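You operate a simulated robot arm through the tools that you are given. There is no shell and no other tool.

You are at the controls of a simulated two-armed robot. One attempt, no reset.

JOB
Scan the bridge's fit, then pack it in the box with the cast's number under the white lid.
Fine: one whole scan; scanner off afterwards; the cast stays on the plate.

It is judged by the outcome, as a careful person would: the job done as asked, and still so three seconds after it is handed in. It fails if anything else is knocked over, pushed out of place, dropped, spilled or broken. Lids that push on must go on centred and level and be pressed home; caps that screw on are set level and turned clockwise until they are tight.

ROBOT AND FRAMES
Two 7-joint arms with fingered hands on one trunk that stands fixed in place. Base frame: the origin is at the foot of the trunk, x ahead of it, y to its left, z up; the work surface is at about z = 800. Units: mm, degrees, N and s.
The left shoulder is at [80, 241, 1367], the right one opposite. Payload 4.9 kg a hand.
Tool frame (each hand has its own): the origin (TCP) lies between the finger pads and is the grasp point; the fingertips stand 32 mm ahead of it; z points along the fingers, y is the line along which they close. The gripper opens to 200 mm. The gripper's body begins 89 mm behind the TCP. The gripper is a hand of 4 fingers: y runs from the thumb to the fingers, the wrist lies at [0, 0, -267] in the tool frame.
Orientation is that of the tool frame in the base frame, as a unit quaternion [w, x, y, z]. With the fingers straight down and closing along the base's y, the tool's x points along the base's -x, its y along +y and its z along -z.

CONTROLS
- The arms move only by the tool servo_tool. It takes "left_targets", "right_targets" or both (then of equal length, played together; a hand with none holds still); each is a list of rows, each a list of 6 numbers: the shift along the tool's x, y, z in mm, then the turn, a rotation vector about the tool's x, y, z in rad. In form: [[dx, dy, dz, wx, wy, wz], ...]. A call has 1 to 20 rows; each row shifts and turns the commanded pose from where the row before left it, along the tool's axes as they then stand. A row lasts 0.2 s, in which the tool goes at most 50 mm and 8.6 degrees; a call with a longer step from one row to the next is refused whole. A pose out of reach is approached as far as the arm can. The call stops where the force on the tool passes 70 N (or 10 N more than at its start, if that is more) or the arm is blocked; 0.2 s more then pass. In this call time passes only in rows, and 0.2 s behind the last. It gives the time, the measured TCP pose, the force on the tool (base axes), the opening and the grip force at its end, in the units of the frame above (readings bear some noise), with the torque about the TCP (base axes, N m) and any sound that the robot's microphone picked up, and new pictures: "show" is both (left out), scene, wrist or none (wrist: the cameras of the hands that moved).
- Cameras (640 x 400 px; columns grow to the right, rows downward): "scene" is now at [101.9, -3.6, 1528.7]; the picture's right is [0.12, -0.99, -0.00], its down [-0.66, -0.08, -0.74] and it looks along [0.74, 0.09, -0.67] (base axes); focal length 256 px, centre (320, 200). "left" rides on the left gripper at [-69, -69, -116] in its tool frame; the picture's right is [0.71, -0.71, 0.00], its down [0.54, 0.54, -0.64] and it looks along [0.45, 0.45, 0.77] (tool axes); focal length 226 px, centre (320, 200). "right" rides on the right gripper at [69, -69, -116] in its tool frame; the picture's right is [0.71, 0.71, 0.00], its down [-0.54, 0.54, -0.64] and it looks along [-0.45, 0.45, 0.77] (tool axes); focal length 226 px, centre (320, 200). There is no depth. A picture from a camera that has moved, and an enlarged one, comes with that camera's place and axes in the base frame and with its lens. The place of the scene camera against the robot may be out by one fixed shift of up to 25 mm in any direction.
- slide_trunk(by): slides the trunk up (or, below 0, down) by that many mm; the arms and the scene camera ride with it, the base frame stays. It gives what a move gives, with no picture.
- finger_targets(finger1, finger2, finger3, thumb_bend, hand): sets how far each is bent, from 0 (flat) to 1 (curled in); at 0.3 the hand is open as for a grip, at 0.7 the pads meet at the TCP. One left out holds its place. A second passes; each finger stops where it meets its share of the squeeze, and holds until it gets a number again. It is the only way to open and close the hand. It gives what a move gives, with no picture; readings hold the bend of each and the force on the fingers (four entries, about 0 where the hand has none), thumb and palm.
- turn_head(pan, tilt): turns the head with the scene camera to pan (to the left, within 86 degrees either way) and tilt (down, from -29 to 69), counted from straight ahead of the robot. It gives what a move gives, and a new picture of the scene camera.
- enlarge(camera, box): a new picture of the part [left, top, right, bottom] of that camera's present view, enlarged. The clock stands still meanwhile.
- finish_job(): hands the job in; it is judged then, once.

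Places have to be worked out from the pictures, the camera data and where the tool is seen. Open the grippers and draw the arms clear of the work before you hand the job in, unless the task says otherwise.

The tools are called after "Request:" as a command line: name --argument value ..., lists and objects as JSON in quotes. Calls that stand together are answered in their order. servo_tool: Moves the arms, as the interface text tells. Its arguments: {"type":"object","properties":{"left_targets":{"type":"array"},"right_targets":{"type":"array"},"show":{"type":"string","enum":["both","scene","wrist","none"]}},"required":[]} The other tools are called the same way: slide_trunk (by) slides the trunk up or down; finger_targets (finger1, finger2, finger3, thumb_bend, hand) moves the fingers one by one; turn_head (pan, tilt) turns the head that bears the scene camera; enlarge (camera, box) takes an enlarged picture of a part of a camera's view; finish_job () hands the job in.

At the start:

```text
clock: 0.0
left_tool_pos: [721.9, 372.7, 1171.1]
left_tool_rot: [-0.001, 0.0, 1.0, 0.0]
left_force: [0.6, 0.4, 0.0]
left_moment: [0.0, 0.01, 0.01]
left_width: 200.0
left_gripper_force: 0.0
left_shape: jaw
left_bend: [0.3, 0.3, 0.3, 0.3]
left_finger forces: [0.0, 0.1, 0.0, 0.1, 0.1, 0.0]
right_tool_pos: [753.3, -254.9, 1132.8]
right_tool_rot: [0.0, 0.0, 1.0, 0.0]
right_force: [0.9, 0.4, -0.7]
right_moment: [0.02, -0.03, 0.0]
right_width: 200.0
right_gripper_force: 0.0
right_shape: jaw
right_bend: [0.3, 0.3, 0.3, 0.3]
right_finger forces: [0.0, 0.1, 0.0, 0.0, 0.0, 0.1]
trunk travel left (down, up): [-275.0, 565.0]
head pan, tilt: [7.0, 42.0]
```

scene: 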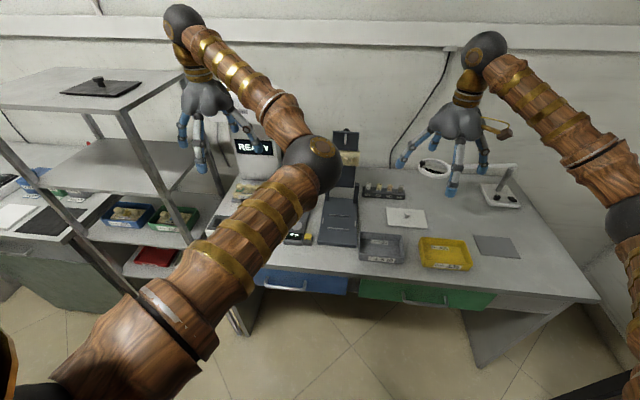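
right: 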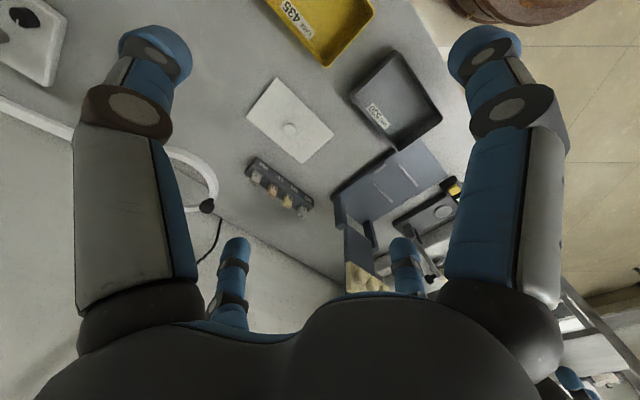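
left: 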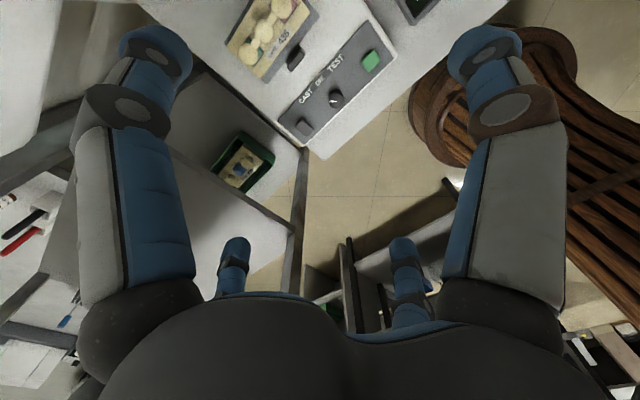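

I see a bench with a scanner ("READY"), boxes, cards and a lid. I'll enlarge several parts of the views to read the details before moving anything.

Request:
enlarge --camera "scene" --box '[200, 110, 360, 260]'

Request:
enlarge --camera "scene" --box '[340, 150, 540, 290]'

Request:
enlarge --camera "left" --box '[180, 0, 440, 200]'

Request:
enlarge --camera "right" --box '[200, 0, 480, 300]'

```text
2.67 times, centred on (280, 185) of scene
camera zoom: at [101.9, -3.6, 1528.7], right [0.12, -0.99, 0.0], down [-0.66, -0.08, -0.74], along [0.74, 0.09, -0.67], focal length 683 px, centre (427, 240)
```

zoom: 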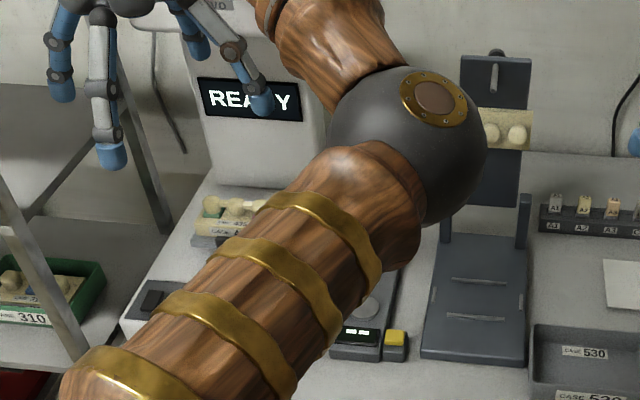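

```text
2.86 times, centred on (440, 220) of scene
camera zoom: at [101.9, -3.6, 1528.7], right [0.12, -0.99, 0.0], down [-0.66, -0.08, -0.74], along [0.74, 0.09, -0.67], focal length 731 px, centre (-23, 143)
```

zoom: 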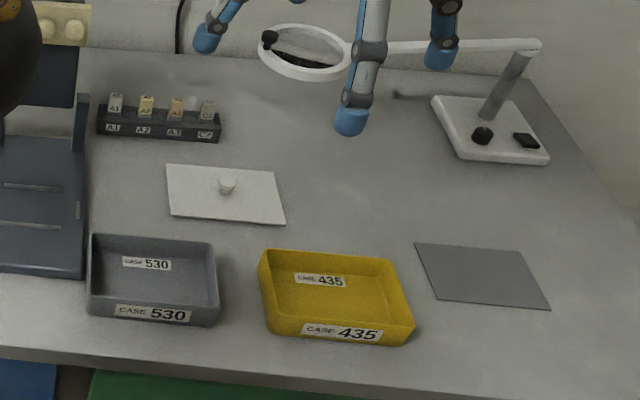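

```text
2.00 times, centred on (310, 100) of left
camera zoom: at [790.2, 305.0, 1289.3], right [-0.71, -0.71, 0.0], down [-0.54, 0.54, 0.64], along [-0.46, 0.45, -0.77], focal length 452 px, centre (340, 400)
```

zoom: 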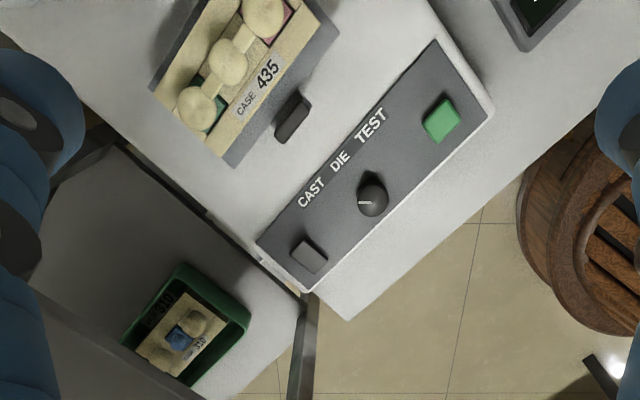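

```text
1.33 times, centred on (340, 150) of right
camera zoom: at [685.6, -324.7, 1248.2], right [-0.71, 0.71, 0.0], down [0.54, 0.54, 0.64], along [0.45, 0.45, -0.77], focal length 301 px, centre (293, 267)
```

zoom: 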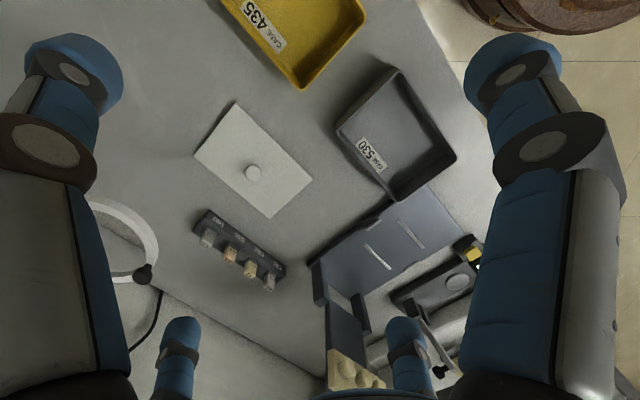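

The scanner panel has a dial, a green button and a dark switch, with a cast 435 on a plate. I'll zoom further on the panel and cast, and the left side of the scene.

Request:
enlarge --camera "left" --box '[210, 0, 330, 80]'

Request:
enlarge --camera "left" --box '[280, 30, 440, 150]'

Request:
enlarge --camera "scene" --box '[0, 60, 220, 280]'

Request:
enlarge --camera "scene" --box '[280, 120, 420, 260]'

```text
5.00 times, centred on (270, 40) of left
camera zoom: at [790.2, 305.0, 1289.3], right [-0.71, -0.71, 0.0], down [-0.54, 0.54, 0.64], along [-0.46, 0.45, -0.77], focal length 1130 px, centre (570, 1000)
```

zoom: 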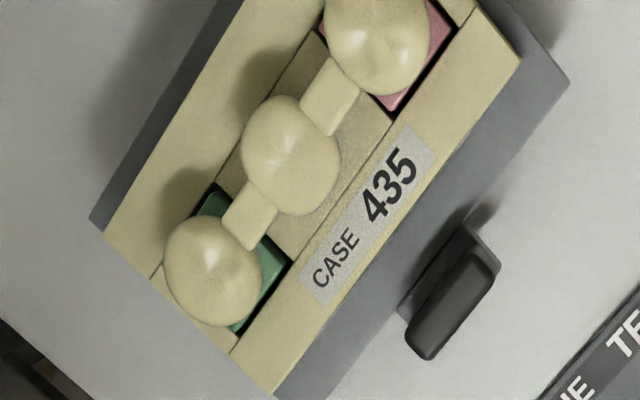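

```text
3.33 times, centred on (360, 90) of left
camera zoom: at [790.2, 305.0, 1289.3], right [-0.71, -0.71, 0.0], down [-0.54, 0.54, 0.64], along [-0.46, 0.45, -0.77], focal length 754 px, centre (187, 567)
```

zoom: 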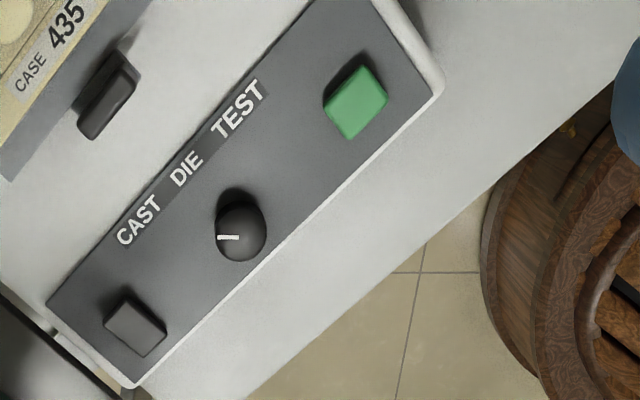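

```text
1.82 times, centred on (110, 170) of scene
camera zoom: at [101.9, -3.6, 1528.7], right [0.12, -0.99, 0.0], down [-0.66, -0.08, -0.74], along [0.74, 0.09, -0.67], focal length 466 px, centre (702, 254)
```

zoom: 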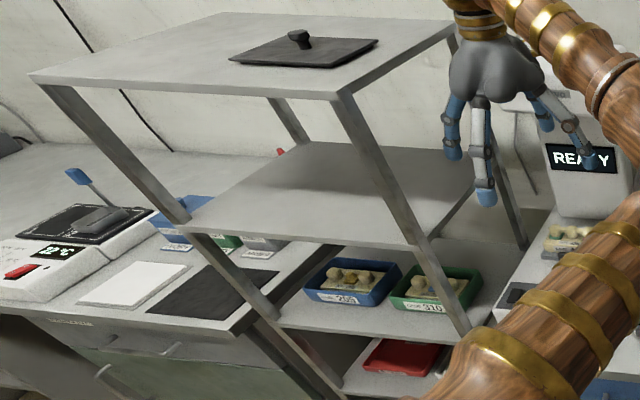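

```text
2.86 times, centred on (350, 190) of scene
camera zoom: at [101.9, -3.6, 1528.7], right [0.12, -0.99, 0.0], down [-0.66, -0.08, -0.74], along [0.74, 0.09, -0.67], focal length 731 px, centre (234, 229)
```

zoom: 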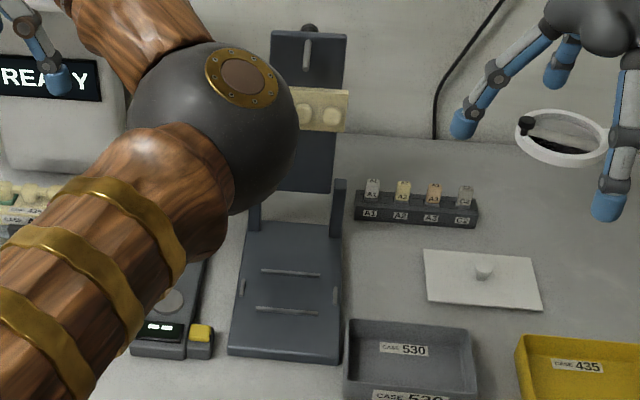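

The dial pointer looks set at CAST, and the cast reads CASE 435 with a three-unit bridge seated on it. I'll turn the head left to see the rest of the surroundings before moving the arms.

Request:
turn_head --pan 35 --tilt 35

```text
clock: 0.9
left_tool_pos: [722.2, 372.1, 1172.3]
left_tool_rot: [-0.001, 0.001, 1.0, 0.0]
left_force: [-0.5, -0.2, 0.2]
left_moment: [-0.01, 0.0, 0.0]
left_width: 200.0
left_gripper_force: 0.0
left_shape: jaw
left_bend: [0.3, 0.3, 0.3, 0.3]
left_finger forces: [0.0, 0.0, 0.0, 0.0, 0.0, 0.0]
right_tool_pos: [752.9, -255.1, 1132.8]
right_tool_rot: [0.0, 0.0, 1.0, -0.001]
right_force: [-0.4, 0.7, 0.4]
right_moment: [-0.01, -0.01, -0.02]
right_width: 199.9
right_gripper_force: 0.0
right_shape: jaw
right_bend: [0.3, 0.3, 0.3, 0.3]
right_finger forces: [0.0, 0.1, 0.0, 0.1, 0.1, 0.1]
trunk travel left (down, up): [-275.0, 565.0]
head pan, tilt: [35.0, 35.0]
camera scene: at [91.1, 36.6, 1539.2], right [0.57, -0.82, 0.0], down [-0.47, -0.33, -0.82], along [0.67, 0.47, -0.57], focal length 256 px, centre (320, 200)
```

scene: 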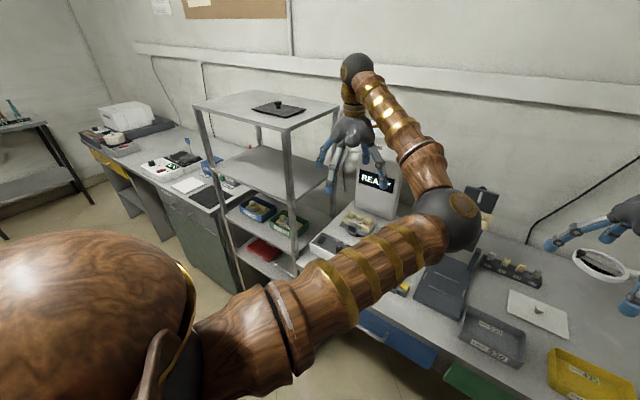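

The shelf stands just left of the scanner. I'll zoom on the scanner and the shelf from this angle.

Request:
enlarge --camera "scene" --box '[280, 120, 420, 270]'

Request:
enlarge --camera "scene" --box '[80, 80, 340, 280]'

Request:
enlarge --camera "scene" --box '[140, 0, 300, 40]'

```text
2.67 times, centred on (350, 195) of scene
camera zoom: at [91.1, 36.6, 1539.2], right [0.57, -0.82, 0.0], down [-0.47, -0.33, -0.82], along [0.67, 0.47, -0.57], focal length 683 px, centre (240, 213)
```

zoom: 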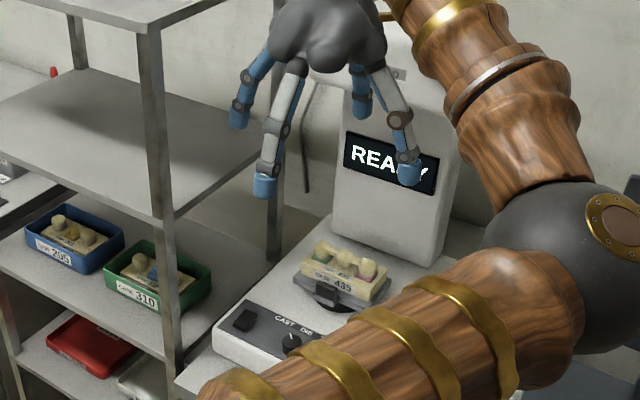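

```text
2.00 times, centred on (210, 180) of scene
camera zoom: at [91.1, 36.6, 1539.2], right [0.57, -0.82, 0.0], down [-0.47, -0.33, -0.82], along [0.67, 0.47, -0.57], focal length 512 px, centre (540, 240)
```

zoom: 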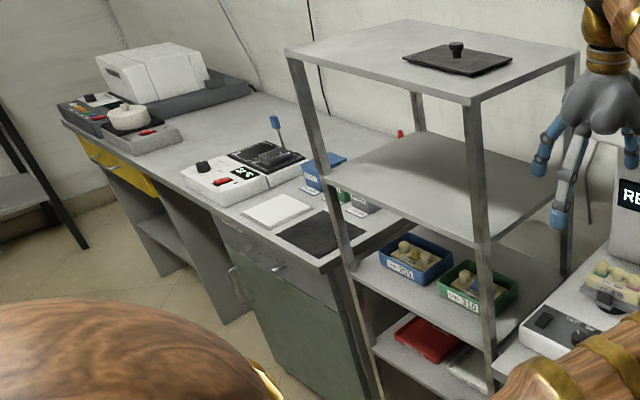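

```text
4.00 times, centred on (220, 20) of scene
camera zoom: at [91.1, 36.6, 1539.2], right [0.57, -0.82, 0.0], down [-0.47, -0.33, -0.82], along [0.67, 0.47, -0.57], focal length 1024 px, centre (720, 920)
```

zoom: 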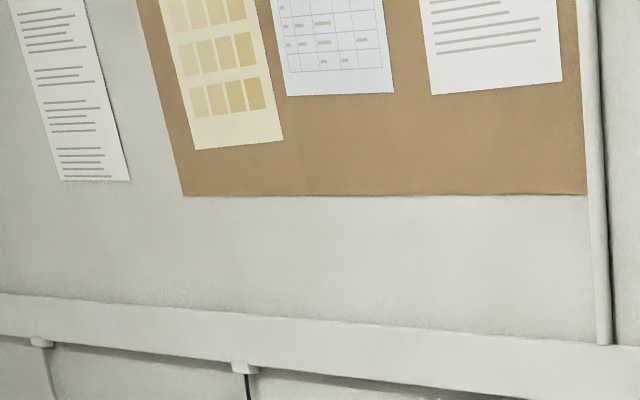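

The left forearm blocks the scanner from the head camera, so I'll bring the left hand back, right and slightly up. I'll also yaw it 90° so its wrist camera looks forward-left at the scanner.

Request:
servo_tool --left_targets '[[30, -30, -15, 0, 0, 0], [30, -30, -15, 0, 0, 0], [30, -30, -15, 0, 0, 0], [30, -30, -15, 0, 0, 0], [0, 0, 0, 0, 0, 0.1428], [0, 0, 0, 0, 0, 0.1428], [0, 0, 0, 0, 0, 0.1428], [0, 0, 0, 0, 0, 0.1428], [0, 0, 0, 0, 0, 0.1428], [0, 0, 0, 0, 0, 0.1428], [0, 0, 0, 0, 0, 0.1428], [0, 0, 0, 0, 0, 0.1428], [0, 0, 0, 0, 0, 0.1428], [0, 0, 0, 0, 0, 0.1428], [0, 0, 0, 0, 0, 0.1428]]' --show "both"

```text
clock: 4.1
left_tool_pos: [601.2, 251.7, 1231.7]
left_tool_rot: [-0.001, 0.707, 0.707, -0.001]
left_force: [-0.7, 0.5, 0.6]
left_moment: [0.03, -0.01, 0.01]
left_width: 200.3
left_gripper_force: 0.0
left_shape: jaw
left_bend: [0.3, 0.3, 0.3, 0.3]
left_finger forces: [0.0, 0.0, 0.0, 0.1, 0.0, 0.1]
right_tool_pos: [753.2, -255.8, 1132.4]
right_tool_rot: [0.0, 0.0, 1.0, -0.001]
right_force: [0.5, -0.6, 0.2]
right_moment: [0.03, -0.02, 0.01]
right_width: 199.8
right_gripper_force: 0.0
right_shape: jaw
right_bend: [0.3, 0.3, 0.3, 0.3]
right_finger forces: [0.1, 0.1, 0.1, 0.0, 0.1, 0.0]
trunk travel left (down, up): [-275.0, 565.0]
head pan, tilt: [35.0, 35.0]
camera scene: at [91.0, 36.6, 1539.3], right [0.57, -0.82, 0.0], down [-0.47, -0.33, -0.82], along [0.67, 0.47, -0.57], focal length 256 px, centre (320, 200)
camera left: at [532.4, 185.0, 1349.6], right [-0.71, 0.71, 0.0], down [0.54, 0.54, 0.64], along [0.45, 0.45, -0.77], focal length 226 px, centre (320, 200)
```

scene: 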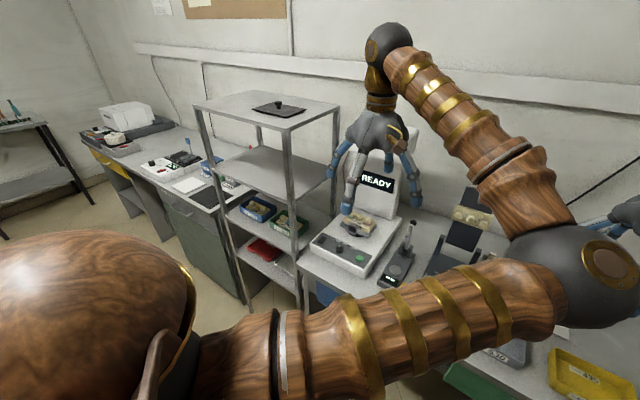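
left: 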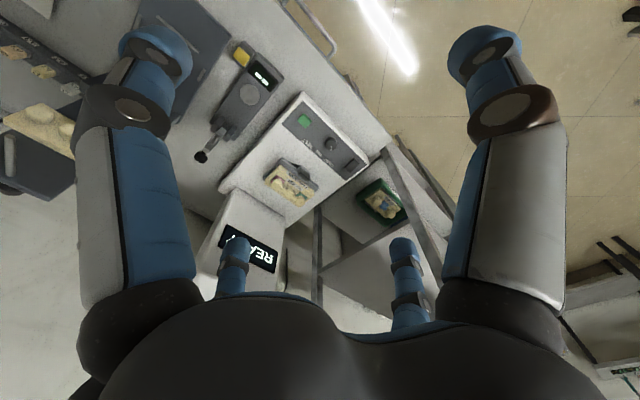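

Now the scanner is clear of the arm. I'll zoom into the display, panel and cast from both cameras.

Request:
enlarge --camera "scene" --box '[300, 150, 420, 290]'

Request:
enlarge --camera "scene" --box '[310, 205, 400, 275]'

Request:
enlarge --camera "left" --box '[200, 80, 400, 220]'

```text
2.86 times, centred on (360, 220) of scene
camera zoom: at [91.0, 36.6, 1539.3], right [0.57, -0.82, 0.0], down [-0.47, -0.33, -0.82], along [0.67, 0.47, -0.57], focal length 731 px, centre (206, 143)
```

zoom: 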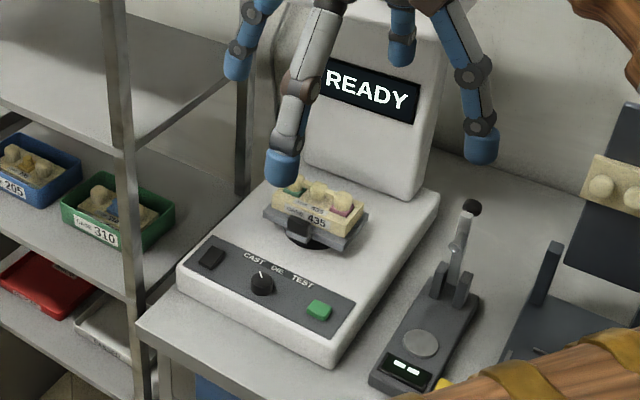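

```text
5.71 times, centred on (355, 240) of scene
camera zoom: at [91.0, 36.6, 1539.3], right [0.57, -0.82, 0.0], down [-0.47, -0.33, -0.82], along [0.67, 0.47, -0.57], focal length 1463 px, centre (120, -29)
```

zoom: 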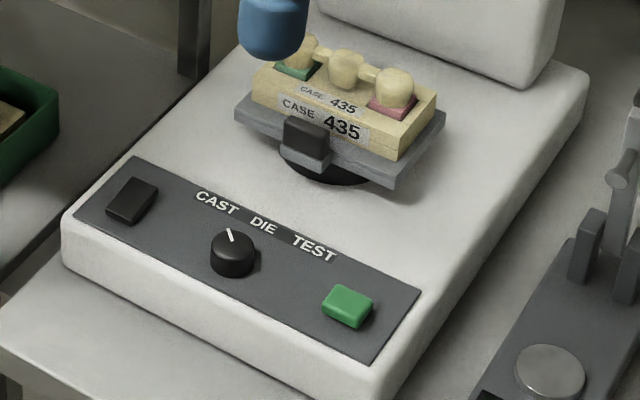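

```text
2.86 times, centred on (300, 150) of left
camera zoom: at [532.4, 185.0, 1349.6], right [-0.71, 0.71, 0.0], down [0.54, 0.54, 0.64], along [0.45, 0.45, -0.77], focal length 646 px, centre (377, 343)
```

zoom: 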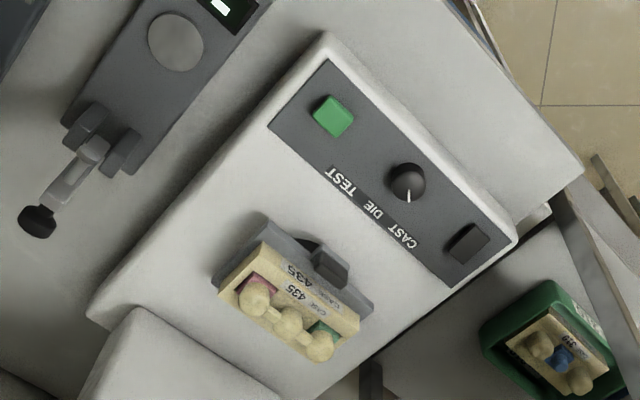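

The display reads READY and the dial points at CAST. I'll look for further legends on the scanner head and on the other devices.

Request:
enlarge --camera "scene" --box '[340, 120, 420, 180]'

Request:
enlarge --camera "scene" --box '[380, 170, 500, 290]'

Request:
enlarge --camera "left" --box '[240, 140, 340, 220]'

```text
6.67 times, centred on (380, 150) of scene
camera zoom: at [91.0, 36.6, 1539.3], right [0.57, -0.82, 0.0], down [-0.47, -0.33, -0.82], along [0.67, 0.47, -0.57], focal length 1707 px, centre (-80, 533)
```

zoom: 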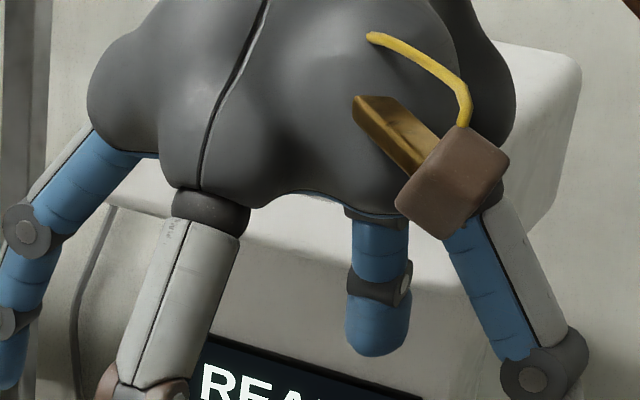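

```text
3.33 times, centred on (440, 230) of scene
camera zoom: at [91.0, 36.6, 1539.3], right [0.57, -0.82, 0.0], down [-0.47, -0.33, -0.82], along [0.67, 0.47, -0.57], focal length 853 px, centre (-80, 100)
```

zoom: 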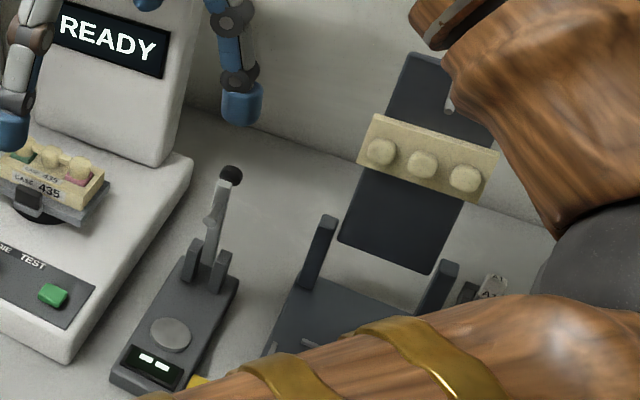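

```text
5.00 times, centred on (290, 180) of left
camera zoom: at [532.4, 185.0, 1349.6], right [-0.71, 0.71, 0.0], down [0.54, 0.54, 0.64], along [0.45, 0.45, -0.77], focal length 1130 px, centre (470, 300)
```

zoom: 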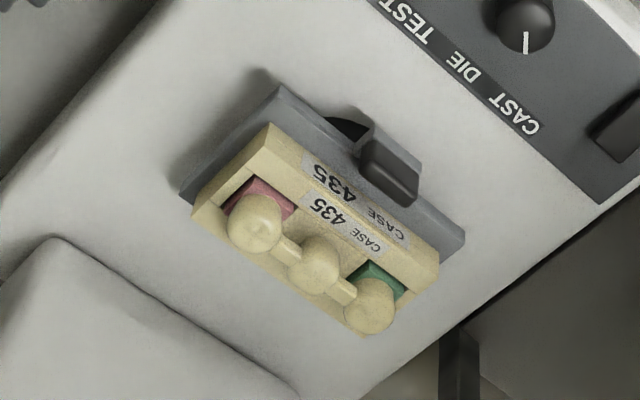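

The scanner has an overhang at the top that the hand hides. I'll draw the left hand back further to get a free view of the whole scanner.

Request:
servo_tool --left_targets '[[-10, -40, 0, 0, 0, 0], [-10, -40, 0, 0, 0, 0], [-10, -40, 0, 0, 0, 0]]' --show "both"

Request:
turn_head --pan 28 --tilt 32

Request:
enlarge --camera "scene" --box '[300, 60, 500, 280]'

```text
clock: 4.9
left_tool_pos: [479.7, 222.2, 1233.8]
left_tool_rot: [0.001, 0.708, 0.706, 0.0]
left_force: [-0.4, -1.1, -0.5]
left_moment: [-0.01, -0.03, -0.03]
left_width: 199.8
left_gripper_force: 0.1
left_shape: jaw
left_bend: [0.3, 0.3, 0.3, 0.3]
left_finger forces: [0.1, 0.0, 0.0, 0.1, 0.0, 0.0]
right_tool_pos: [752.4, -254.8, 1132.5]
right_tool_rot: [0.0, 0.0, 1.0, 0.0]
right_force: [0.1, 0.0, 0.1]
right_moment: [0.02, 0.01, -0.03]
right_width: 199.6
right_gripper_force: 0.0
right_shape: jaw
right_bend: [0.3, 0.3, 0.3, 0.3]
right_finger forces: [0.1, 0.0, 0.1, 0.0, 0.0, 0.1]
trunk travel left (down, up): [-275.0, 565.0]
head pan, tilt: [35.0, 35.0]
camera scene: at [89.6, 36.1, 1539.4], right [0.57, -0.82, 0.0], down [-0.47, -0.33, -0.82], along [0.67, 0.47, -0.57], focal length 256 px, centre (320, 200)
camera left: at [410.2, 154.6, 1350.6], right [-0.71, 0.71, 0.0], down [0.54, 0.54, 0.64], along [0.45, 0.45, -0.77], focal length 226 px, centre (320, 200)
```

scene: 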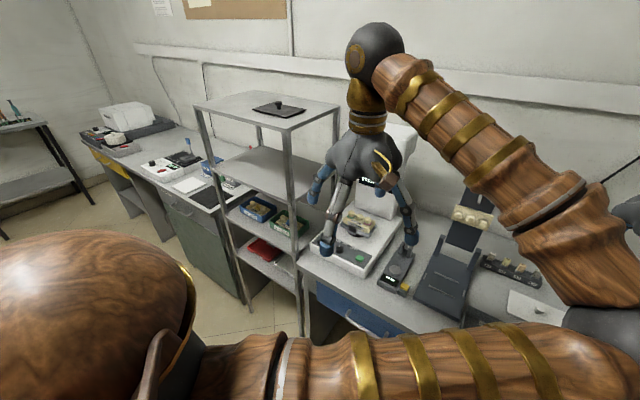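
left: 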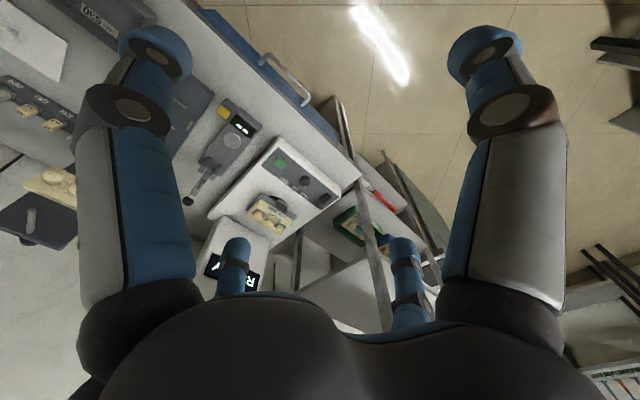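

```text
clock: 5.6
left_tool_pos: [482.0, 222.4, 1232.9]
left_tool_rot: [0.0, 0.707, 0.707, -0.001]
left_force: [0.1, 0.1, -0.1]
left_moment: [0.02, -0.01, 0.01]
left_width: 200.3
left_gripper_force: 0.0
left_shape: jaw
left_bend: [0.3, 0.3, 0.3, 0.3]
left_finger forces: [0.0, 0.1, 0.1, 0.0, 0.0, 0.0]
right_tool_pos: [753.4, -256.5, 1132.5]
right_tool_rot: [0.0, -0.001, 1.0, 0.0]
right_force: [-0.1, 0.2, 0.0]
right_moment: [0.02, 0.01, 0.01]
right_width: 200.0
right_gripper_force: 0.1
right_shape: jaw
right_bend: [0.3, 0.3, 0.3, 0.3]
right_finger forces: [0.0, 0.1, 0.0, 0.0, 0.0, 0.0]
trunk travel left (down, up): [-275.0, 565.0]
head pan, tilt: [28.0, 32.0]
camera scene: at [97.9, 28.2, 1543.9], right [0.47, -0.88, 0.0], down [-0.47, -0.25, -0.85], along [0.75, 0.4, -0.53], focal length 256 px, centre (320, 200)
```

scene: 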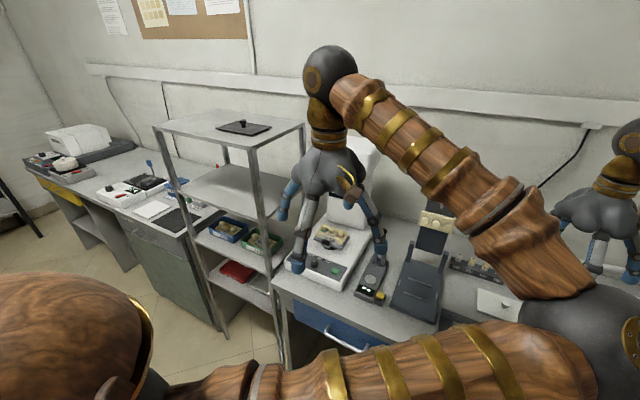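

```text
1.82 times, centred on (400, 170) of scene
camera zoom: at [97.9, 28.2, 1543.9], right [0.47, -0.88, 0.0], down [-0.47, -0.25, -0.85], along [0.75, 0.4, -0.53], focal length 466 px, centre (174, 254)
```

zoom: 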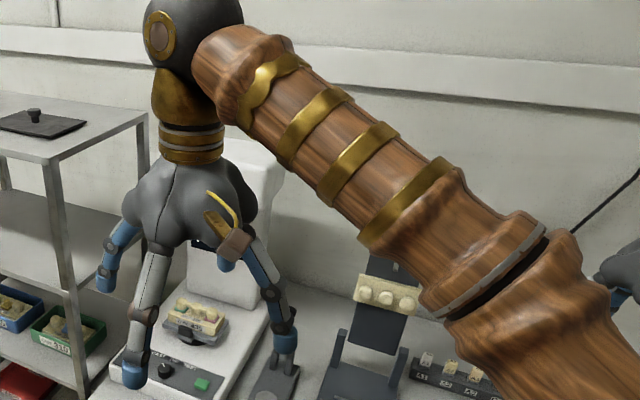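

The hand's palm still hides the scanner head, so I'll raise the left hand about 200 mm straight up so the view passes beneath it.

Request:
servo_tool --left_targets '[[0, 0, -45, 0, 0, 0], [0, 0, -45, 0, 0, 0], [0, 0, -45, 0, 0, 0], [0, 0, -45, 0, 0, 0], [0, 0, -30, 0, 0, 0]]' --show "scene"

Request:
enlarge --camera "scene" --box '[280, 110, 420, 300]'

```text
clock: 7.0
left_tool_pos: [491.9, 218.8, 1415.2]
left_tool_rot: [-0.062, 0.693, 0.718, 0.017]
left_force: [0.4, 0.4, 0.3]
left_moment: [0.01, 0.01, 0.0]
left_width: 199.9
left_gripper_force: 0.0
left_shape: jaw
left_bend: [0.3, 0.3, 0.3, 0.3]
left_finger forces: [0.1, 0.0, 0.0, 0.0, 0.1, 0.0]
right_tool_pos: [753.3, -255.4, 1132.3]
right_tool_rot: [0.0, -0.001, 1.0, -0.001]
right_force: [-0.6, 0.7, 0.1]
right_moment: [0.01, 0.01, -0.03]
right_width: 199.8
right_gripper_force: 0.1
right_shape: jaw
right_bend: [0.3, 0.3, 0.3, 0.3]
right_finger forces: [0.0, 0.1, 0.1, 0.0, 0.0, 0.1]
trunk travel left (down, up): [-275.0, 565.0]
head pan, tilt: [28.0, 32.0]
stopped in row 5 (left hand): the arm was blocked; the commanded pose is now the measured one
camera scene: at [97.5, 28.8, 1544.0], right [0.47, -0.88, 0.0], down [-0.47, -0.25, -0.85], along [0.75, 0.4, -0.53], focal length 256 px, centre (320, 200)
```

scene: 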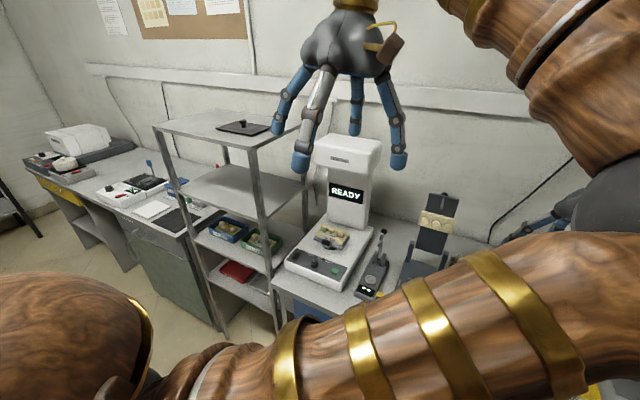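

```text
2.11 times, centred on (350, 205) of scene
camera zoom: at [97.5, 28.8, 1544.0], right [0.47, -0.88, 0.0], down [-0.47, -0.25, -0.85], along [0.75, 0.4, -0.53], focal length 539 px, centre (257, 190)
```

zoom: 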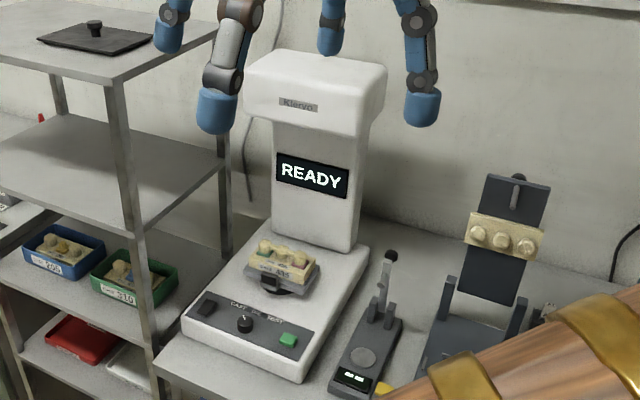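

The scanner ("Klervo", READY) has an overhanging head, so the bridge must be reached from the front. The arm met a joint limit and tilted slightly, so I'll restore the vertical pose lower down and then test which finger is which.

Request:
servo_tool --left_targets '[[0, 0, 40, 0, 0, 0], [0, 0, 0, -0.064, -0.112, 0.035], [0, 0, 45, 0, 0, 0], [0, 0, 45, 0, 0, 0]]' --show "none"

Request:
finger_targets --hand "left" --finger1 0.7

Request:
servo_tool --left_targets '[[0, 0, 1, 0, 0, 0]]' --show "both"

```text
clock: 8.0
left_tool_pos: [492.5, 219.7, 1286.8]
left_tool_rot: [0.002, 0.71, 0.705, -0.001]
left_force: [0.2, -1.2, 0.3]
left_moment: [-0.01, 0.05, 0.01]
left_width: 200.1
left_gripper_force: 0.1
left_shape: jaw
left_bend: [0.3, 0.3, 0.3, 0.3]
left_finger forces: [0.0, 0.0, 0.1, 0.0, 0.0, 0.0]
right_tool_pos: [755.0, -256.9, 1129.0]
right_tool_rot: [-0.001, 0.0, 1.0, 0.0]
right_force: [0.3, -0.3, 0.6]
right_moment: [-0.03, 0.02, 0.01]
right_width: 200.1
right_gripper_force: 0.1
right_shape: jaw
right_bend: [0.3, 0.3, 0.3, 0.3]
right_finger forces: [0.0, 0.1, 0.1, 0.0, 0.1, 0.0]
trunk travel left (down, up): [-275.0, 565.0]
head pan, tilt: [28.0, 32.0]
```

```text
clock: 9.0
left_tool_pos: [490.7, 220.0, 1288.5]
left_tool_rot: [0.004, 0.709, 0.705, 0.0]
left_force: [0.6, 0.3, 0.8]
left_moment: [0.01, 0.02, 0.0]
left_width: 95.2
left_gripper_force: 0.1
left_shape: fingers
left_bend: [0.7, 0.3, 0.3, 0.3]
left_finger forces: [0.0, 0.1, 0.0, 0.0, 0.1, 0.0]
right_tool_pos: [752.8, -255.5, 1131.5]
right_tool_rot: [0.0, 0.0, 1.0, 0.001]
right_force: [-0.8, 1.0, -0.4]
right_moment: [-0.02, -0.02, -0.01]
right_width: 199.8
right_gripper_force: 0.1
right_shape: jaw
right_bend: [0.3, 0.3, 0.3, 0.3]
right_finger forces: [0.0, 0.0, 0.0, 0.0, 0.0, 0.0]
trunk travel left (down, up): [-275.0, 565.0]
head pan, tilt: [28.0, 32.0]
```

```text
clock: 9.4
left_tool_pos: [491.6, 220.3, 1287.0]
left_tool_rot: [0.004, 0.709, 0.705, -0.001]
left_force: [-0.4, -0.2, -0.1]
left_moment: [-0.01, -0.01, 0.01]
left_width: 95.2
left_gripper_force: 0.1
left_shape: fingers
left_bend: [0.7, 0.3, 0.3, 0.3]
left_finger forces: [0.0, 0.0, 0.0, 0.0, 0.0, 0.0]
right_tool_pos: [752.0, -255.9, 1132.3]
right_tool_rot: [0.0, 0.0, 1.0, 0.0]
right_force: [-0.5, 0.4, 0.0]
right_moment: [-0.01, 0.03, 0.03]
right_width: 200.0
right_gripper_force: 0.2
right_shape: jaw
right_bend: [0.3, 0.3, 0.3, 0.3]
right_finger forces: [0.0, 0.1, 0.0, 0.0, 0.0, 0.0]
trunk travel left (down, up): [-275.0, 565.0]
head pan, tilt: [28.0, 32.0]
camera scene: at [97.8, 28.2, 1543.9], right [0.47, -0.88, 0.0], down [-0.47, -0.25, -0.85], along [0.75, 0.4, -0.53], focal length 256 px, centre (320, 200)
camera left: at [420.5, 153.8, 1403.8], right [-0.7, 0.71, -0.01], down [0.54, 0.54, 0.64], along [0.46, 0.45, -0.77], focal length 226 px, centre (320, 200)
```

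scene: 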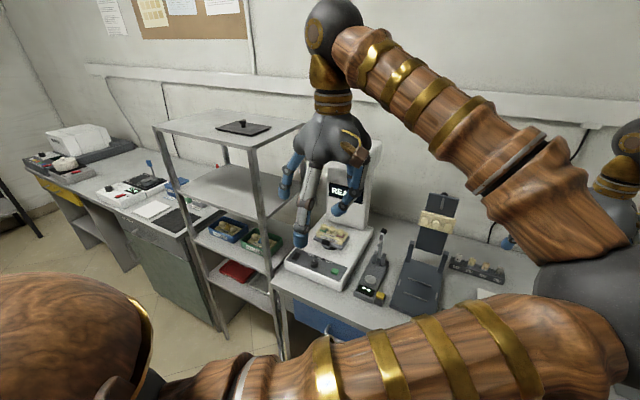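
left: 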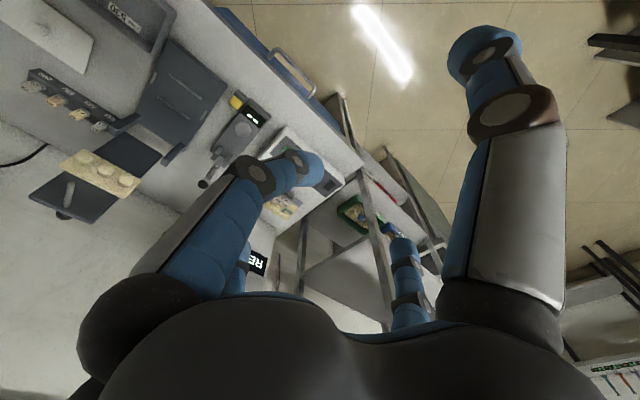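

Finger1 is on the tool's −x side. Triangulating from two wrist views puts the green button at about (687, 292, 859), the dial at (685, 372, ~858), the dark switch at (686, 451, 858) and the bridge's middle at (827, 372, 917). Next I'll close the other digits to see the closed-hand geometry.

Request:
finger_targets --hand "left" --finger1 0.0 --finger2 0.7 --finger3 0.0 --thumb_bend 0.7

Request:
servo_tool --left_targets '[[0, 0, 1, 0, 0, 0]]' --show "both"

Request:
enlarge --camera "scene" --box '[250, 90, 400, 270]'

```text
clock: 10.4
left_tool_pos: [490.4, 220.4, 1287.0]
left_tool_rot: [0.003, 0.708, 0.706, -0.002]
left_force: [0.3, 0.0, 0.1]
left_moment: [0.0, 0.0, 0.02]
left_width: 126.3
left_gripper_force: 0.1
left_shape: fingers
left_bend: [0.01, 0.7, 0.01, 0.7]
left_finger forces: [0.0, 0.0, 0.0, 0.1, 0.0, 0.0]
right_tool_pos: [753.5, -255.2, 1132.9]
right_tool_rot: [0.001, 0.0, 1.0, 0.0]
right_force: [0.3, 0.6, 0.6]
right_moment: [-0.01, 0.02, 0.01]
right_width: 200.0
right_gripper_force: 0.0
right_shape: jaw
right_bend: [0.3, 0.3, 0.3, 0.3]
right_finger forces: [0.1, 0.0, 0.0, 0.1, 0.1, 0.0]
trunk travel left (down, up): [-275.0, 565.0]
head pan, tilt: [28.0, 32.0]
```

```text
clock: 10.8
left_tool_pos: [490.4, 219.9, 1283.8]
left_tool_rot: [0.004, 0.708, 0.706, -0.001]
left_force: [-0.4, -0.5, -0.2]
left_moment: [0.02, -0.03, 0.02]
left_width: 126.4
left_gripper_force: 0.1
left_shape: fingers
left_bend: [0.01, 0.7, 0.01, 0.7]
left_finger forces: [0.0, 0.0, 0.1, 0.0, 0.1, 0.1]
right_tool_pos: [752.5, -255.4, 1131.3]
right_tool_rot: [0.0, 0.0, 1.0, 0.001]
right_force: [-0.1, 0.1, -0.4]
right_moment: [0.03, 0.0, -0.02]
right_width: 199.8
right_gripper_force: 0.0
right_shape: jaw
right_bend: [0.3, 0.3, 0.3, 0.3]
right_finger forces: [0.0, 0.0, 0.0, 0.0, 0.0, 0.0]
trunk travel left (down, up): [-275.0, 565.0]
head pan, tilt: [28.0, 32.0]
camera scene: at [98.0, 28.2, 1543.9], right [0.47, -0.88, 0.0], down [-0.47, -0.25, -0.85], along [0.75, 0.4, -0.53], focal length 256 px, centre (320, 200)
camera left: at [420.7, 153.7, 1402.3], right [-0.7, 0.71, -0.01], down [0.54, 0.54, 0.64], along [0.46, 0.45, -0.77], focal length 226 px, centre (320, 200)
```

scene: 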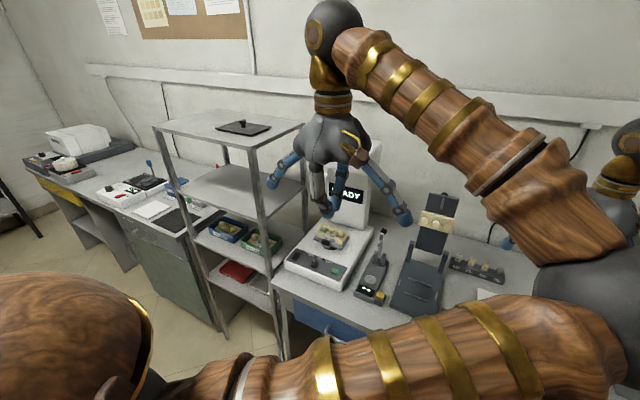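
left: 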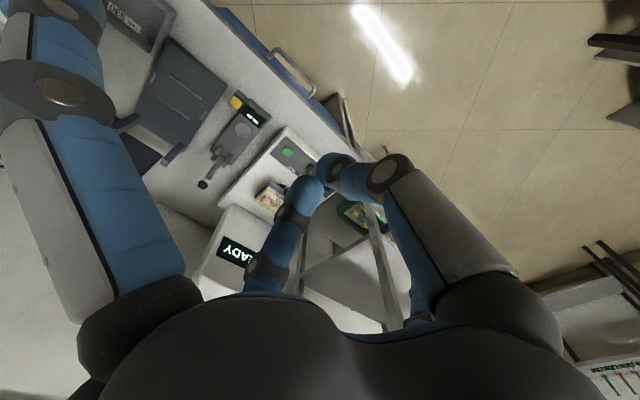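

```text
2.22 times, centred on (325, 180) of scene
camera zoom: at [98.0, 28.2, 1543.9], right [0.47, -0.88, 0.0], down [-0.47, -0.25, -0.85], along [0.75, 0.4, -0.53], focal length 569 px, centre (309, 244)
```

zoom: 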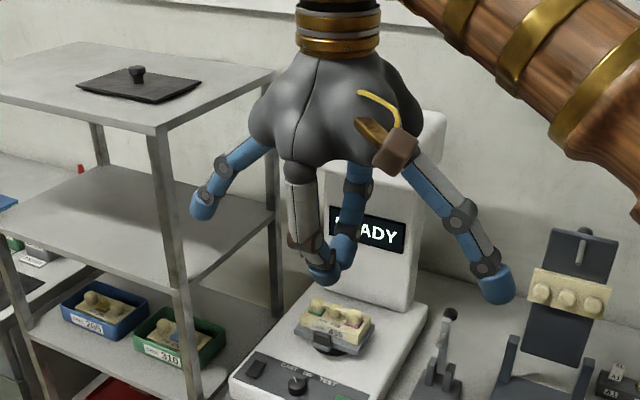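

The digits close at right angles to each other (thumb −y, finger2 +y, fingers 1/3 ±x), so I can use a four-point grip on the dial. I'll set all digits half open and bring the hand above the dial in its original yaw.

Request:
finger_targets --hand "left" --finger1 0.5 --finger2 0.5 --finger3 0.5 --thumb_bend 0.5

Request:
servo_tool --left_targets '[[0, 0, 0, 0, 0, -0.1428], [0, 0, 0, 0, 0, -0.1428], [0, 0, 0, 0, 0, -0.1428], [0, 0, 0, 0, 0, -0.1428], [0, 0, 0, 0, 0, -0.1428], [0, 0, 0, 0, 0, -0.1428], [0, 0, 0, 0, 0, -0.1428], [0, 0, 0, 0, 0, -0.1428], [0, 0, 0, 0, 0, -0.1428], [0, 0, 0, 0, 0, -0.1428], [0, 0, 0, 0, 0, -0.1428], [-24.4, 19, 35.5, 0, 0, 0], [-24.4, 19, 35.5, 0, 0, 0], [-24.4, 19, 35.5, 0, 0, 0], [-24.4, 19, 35.5, 0, 0, 0], [-24.4, 19, 35.5, 0, 0, 0], [-24.4, 19, 35.5, 0, 0, 0], [-24.4, 19, 35.5, 0, 0, 0]]' --show "both"

```text
clock: 11.8
left_tool_pos: [491.0, 220.9, 1284.9]
left_tool_rot: [0.004, 0.709, 0.705, -0.001]
left_force: [-1.9, 0.8, 0.0]
left_moment: [0.03, -0.01, 0.0]
left_width: 69.6
left_gripper_force: 0.1
left_shape: fingers
left_bend: [0.5, 0.5, 0.5, 0.5]
left_finger forces: [0.0, 0.0, 0.0, 0.0, 0.0, 0.0]
right_tool_pos: [752.4, -255.4, 1131.7]
right_tool_rot: [0.0, 0.0, 1.0, 0.0]
right_force: [-0.1, -0.1, 0.2]
right_moment: [0.0, 0.0, 0.01]
right_width: 200.1
right_gripper_force: 0.0
right_shape: jaw
right_bend: [0.3, 0.3, 0.3, 0.3]
right_finger forces: [0.1, 0.0, 0.0, 0.0, 0.0, 0.0]
trunk travel left (down, up): [-275.0, 565.0]
head pan, tilt: [28.0, 32.0]
```

```text
clock: 15.6
left_tool_pos: [666.0, 352.2, 1034.7]
left_tool_rot: [0.002, 0.003, 1.0, -0.005]
left_force: [0.9, 0.1, -0.9]
left_moment: [-0.05, 0.01, -0.03]
left_width: 69.3
left_gripper_force: 0.1
left_shape: fingers
left_bend: [0.5, 0.5, 0.5, 0.5]
left_finger forces: [0.0, 0.1, 0.1, 0.0, 0.1, 0.0]
right_tool_pos: [754.4, -253.7, 1131.0]
right_tool_rot: [-0.002, 0.001, 1.0, -0.001]
right_force: [0.6, 0.2, -0.5]
right_moment: [-0.03, 0.04, 0.0]
right_width: 199.7
right_gripper_force: 0.1
right_shape: jaw
right_bend: [0.3, 0.3, 0.3, 0.3]
right_finger forces: [0.0, 0.0, 0.0, 0.0, 0.0, 0.0]
trunk travel left (down, up): [-275.0, 565.0]
head pan, tilt: [28.0, 32.0]
camera scene: at [100.0, 30.0, 1543.8], right [0.47, -0.88, 0.0], down [-0.47, -0.25, -0.85], along [0.75, 0.4, -0.53], focal length 256 px, centre (320, 200)
camera left: at [733.2, 285.2, 1151.9], right [-0.71, -0.7, 0.0], down [-0.54, 0.55, 0.64], along [-0.45, 0.45, -0.77], focal length 226 px, centre (320, 200)
```

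scene: 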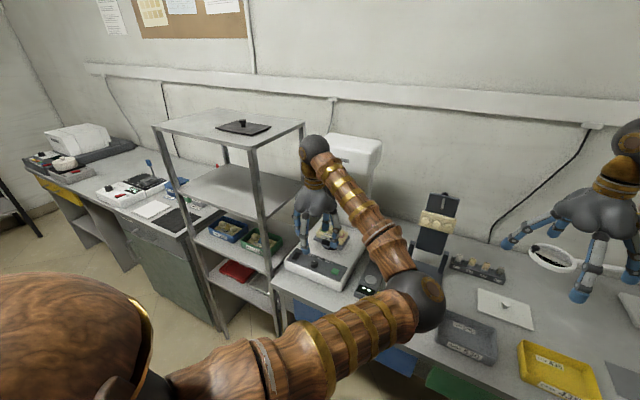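
left: 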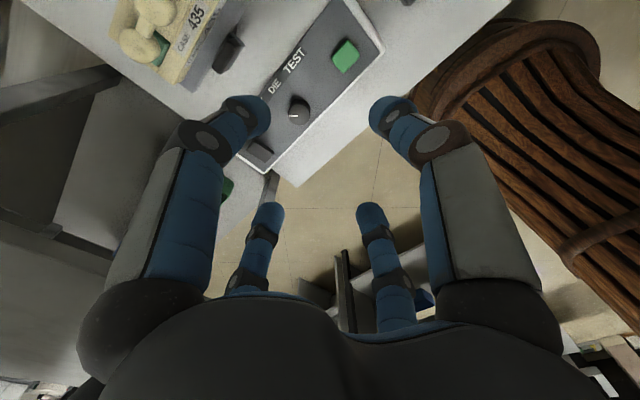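

The dial is now in view at about (685, 370). I'll zoom in on the dial and panel from here to measure its height and diameter.

Request:
enlarge --camera "left" --box '[240, 50, 370, 170]'

Request:
enlarge --camera "scene" --box '[270, 210, 370, 300]'

```text
3.33 times, centred on (305, 110) of left
camera zoom: at [733.2, 285.2, 1151.9], right [-0.71, -0.7, 0.0], down [-0.54, 0.55, 0.64], along [-0.45, 0.45, -0.77], focal length 754 px, centre (370, 500)
```

zoom: 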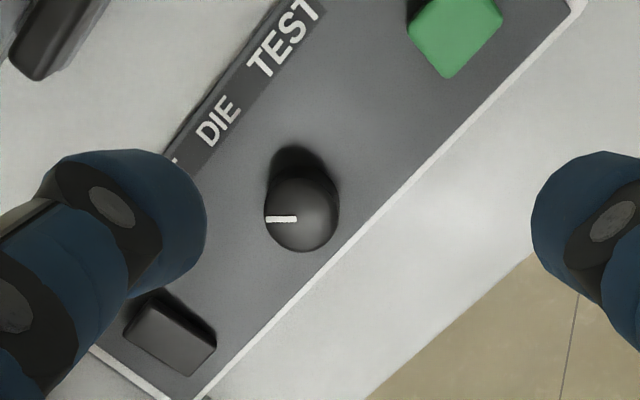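

```text
4.44 times, centred on (320, 255) of scene
camera zoom: at [100.0, 30.0, 1543.8], right [0.47, -0.88, 0.0], down [-0.47, -0.25, -0.85], along [0.75, 0.4, -0.53], focal length 1138 px, centre (320, -44)
```

zoom: 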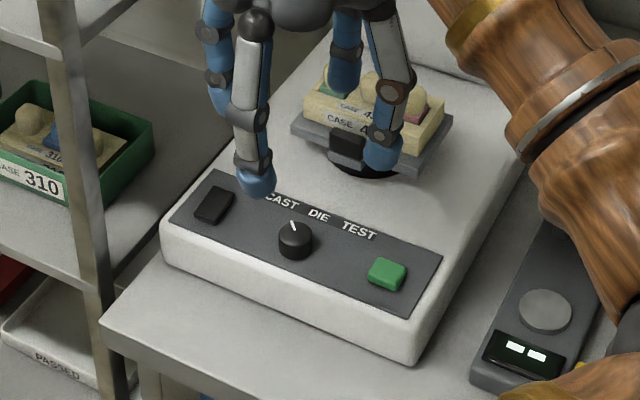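

The dial is about 28 mm wide with its top near z≈865, centred near (682, 371). A dark lever on the plate's front at about (774, 371, 892) is close, so I'll yaw the hand 40° to keep fingers off it, narrow the fingers, and come in above the dial.

Request:
finger_targets --hand "left" --finger1 0.57 --finger2 0.57 --finger3 0.57 --thumb_bend 0.57

Request:
servo_tool --left_targets '[[-16.5, 19.1, 0, -0.01, 0.004, -0.006], [0, 0, 20, 0, 0, -0.1396], [0, 0, 20, 0, 0, -0.1396], [0, 0, 20, 0, 0, -0.1396], [0, 0, 20, 0, 0, -0.1396], [0, 0, 20, 0, 0, -0.1396]]' --show "both"

Request:
enlarge --camera "left" --box '[230, 60, 410, 220]'

Request:
enlarge --camera "scene" --box '[280, 200, 380, 290]'

```text
clock: 16.6
left_tool_pos: [663.7, 351.6, 1036.2]
left_tool_rot: [0.001, 0.004, 1.0, -0.004]
left_force: [0.4, 0.4, -0.4]
left_moment: [0.01, 0.01, -0.02]
left_width: 48.2
left_gripper_force: 0.1
left_shape: fingers
left_bend: [0.56, 0.56, 0.56, 0.56]
left_finger forces: [0.0, 0.1, 0.0, 0.0, 0.0, 0.0]
right_tool_pos: [752.7, -254.9, 1131.8]
right_tool_rot: [0.001, -0.001, 1.0, -0.001]
right_force: [0.5, -0.3, 0.3]
right_moment: [-0.03, 0.02, 0.01]
right_width: 199.9
right_gripper_force: 0.0
right_shape: jaw
right_bend: [0.3, 0.3, 0.3, 0.3]
right_finger forces: [0.1, 0.0, 0.0, 0.1, 0.0, 0.1]
trunk travel left (down, up): [-275.0, 565.0]
head pan, tilt: [28.0, 32.0]
```

```text
clock: 18.0
left_tool_pos: [679.4, 371.6, 935.8]
left_tool_rot: [-0.001, -0.343, 0.939, 0.002]
left_force: [0.1, -1.3, 0.3]
left_moment: [0.01, -0.01, -0.01]
left_width: 48.1
left_gripper_force: 0.1
left_shape: fingers
left_bend: [0.56, 0.56, 0.56, 0.56]
left_finger forces: [0.0, 0.0, 0.1, 0.0, 0.0, 0.1]
right_tool_pos: [753.7, -254.9, 1132.2]
right_tool_rot: [0.0, 0.001, 1.0, 0.0]
right_force: [0.0, 0.4, 0.2]
right_moment: [-0.01, 0.02, -0.02]
right_width: 199.6
right_gripper_force: 0.1
right_shape: jaw
right_bend: [0.3, 0.3, 0.3, 0.3]
right_finger forces: [0.0, 0.0, 0.1, 0.0, 0.0, 0.0]
trunk travel left (down, up): [-275.0, 565.0]
head pan, tilt: [28.0, 32.0]
camera scene: at [98.3, 28.6, 1543.9], right [0.47, -0.88, 0.0], down [-0.47, -0.25, -0.85], along [0.75, 0.4, -0.53], focal length 256 px, centre (320, 200)
camera left: at [776.6, 363.4, 1052.7], right [-0.09, -1.0, 0.0], down [-0.76, 0.06, 0.64], along [-0.64, 0.06, -0.77], focal length 226 px, centre (320, 200)
```

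scene: 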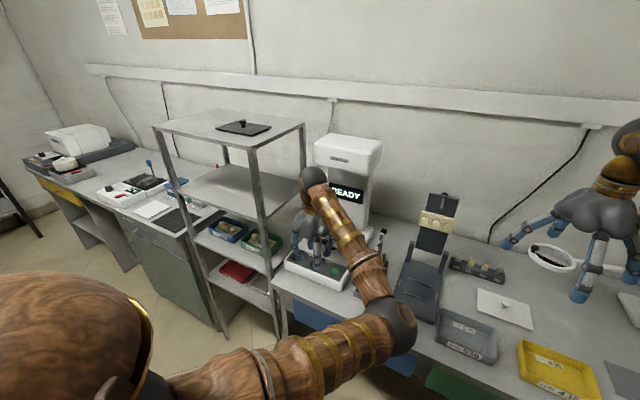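
left: 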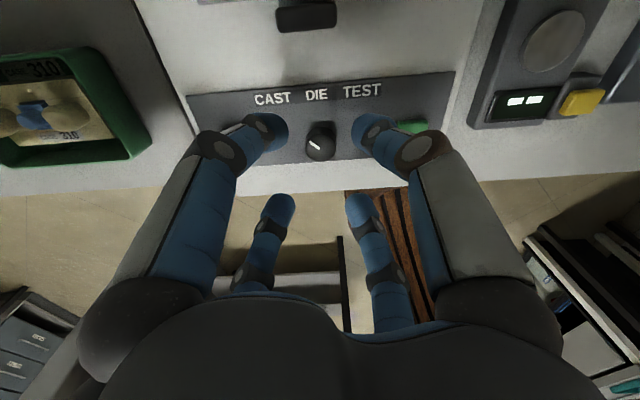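

```text
2.50 times, centred on (320, 140) of left
camera zoom: at [776.6, 363.4, 1052.7], right [-0.09, -1.0, 0.0], down [-0.76, 0.06, 0.64], along [-0.64, 0.06, -0.77], focal length 565 px, centre (320, 350)
```

zoom: 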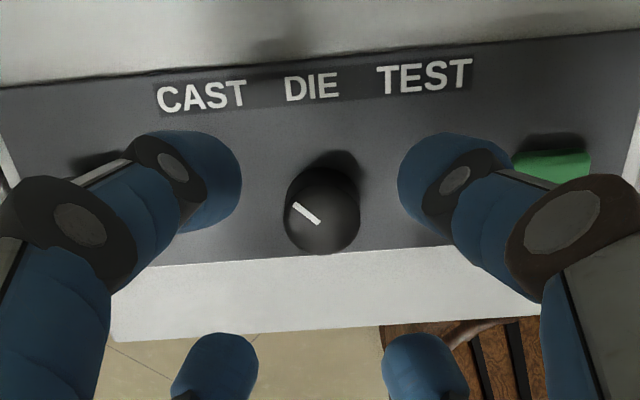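

```text
4.44 times, centred on (330, 245) of scene
camera zoom: at [98.3, 28.6, 1543.9], right [0.47, -0.88, 0.0], down [-0.47, -0.25, -0.85], along [0.75, 0.4, -0.53], focal length 1138 px, centre (276, 0)
```

zoom: 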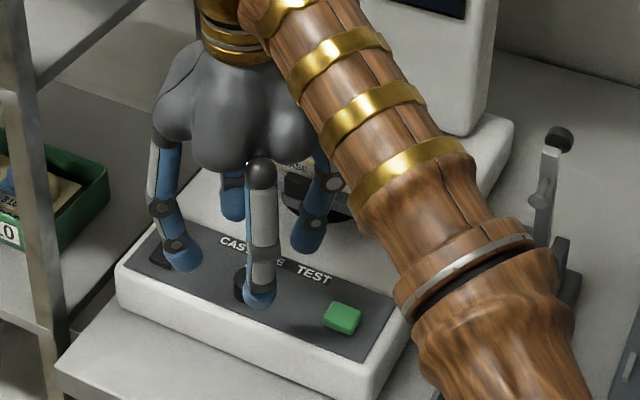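

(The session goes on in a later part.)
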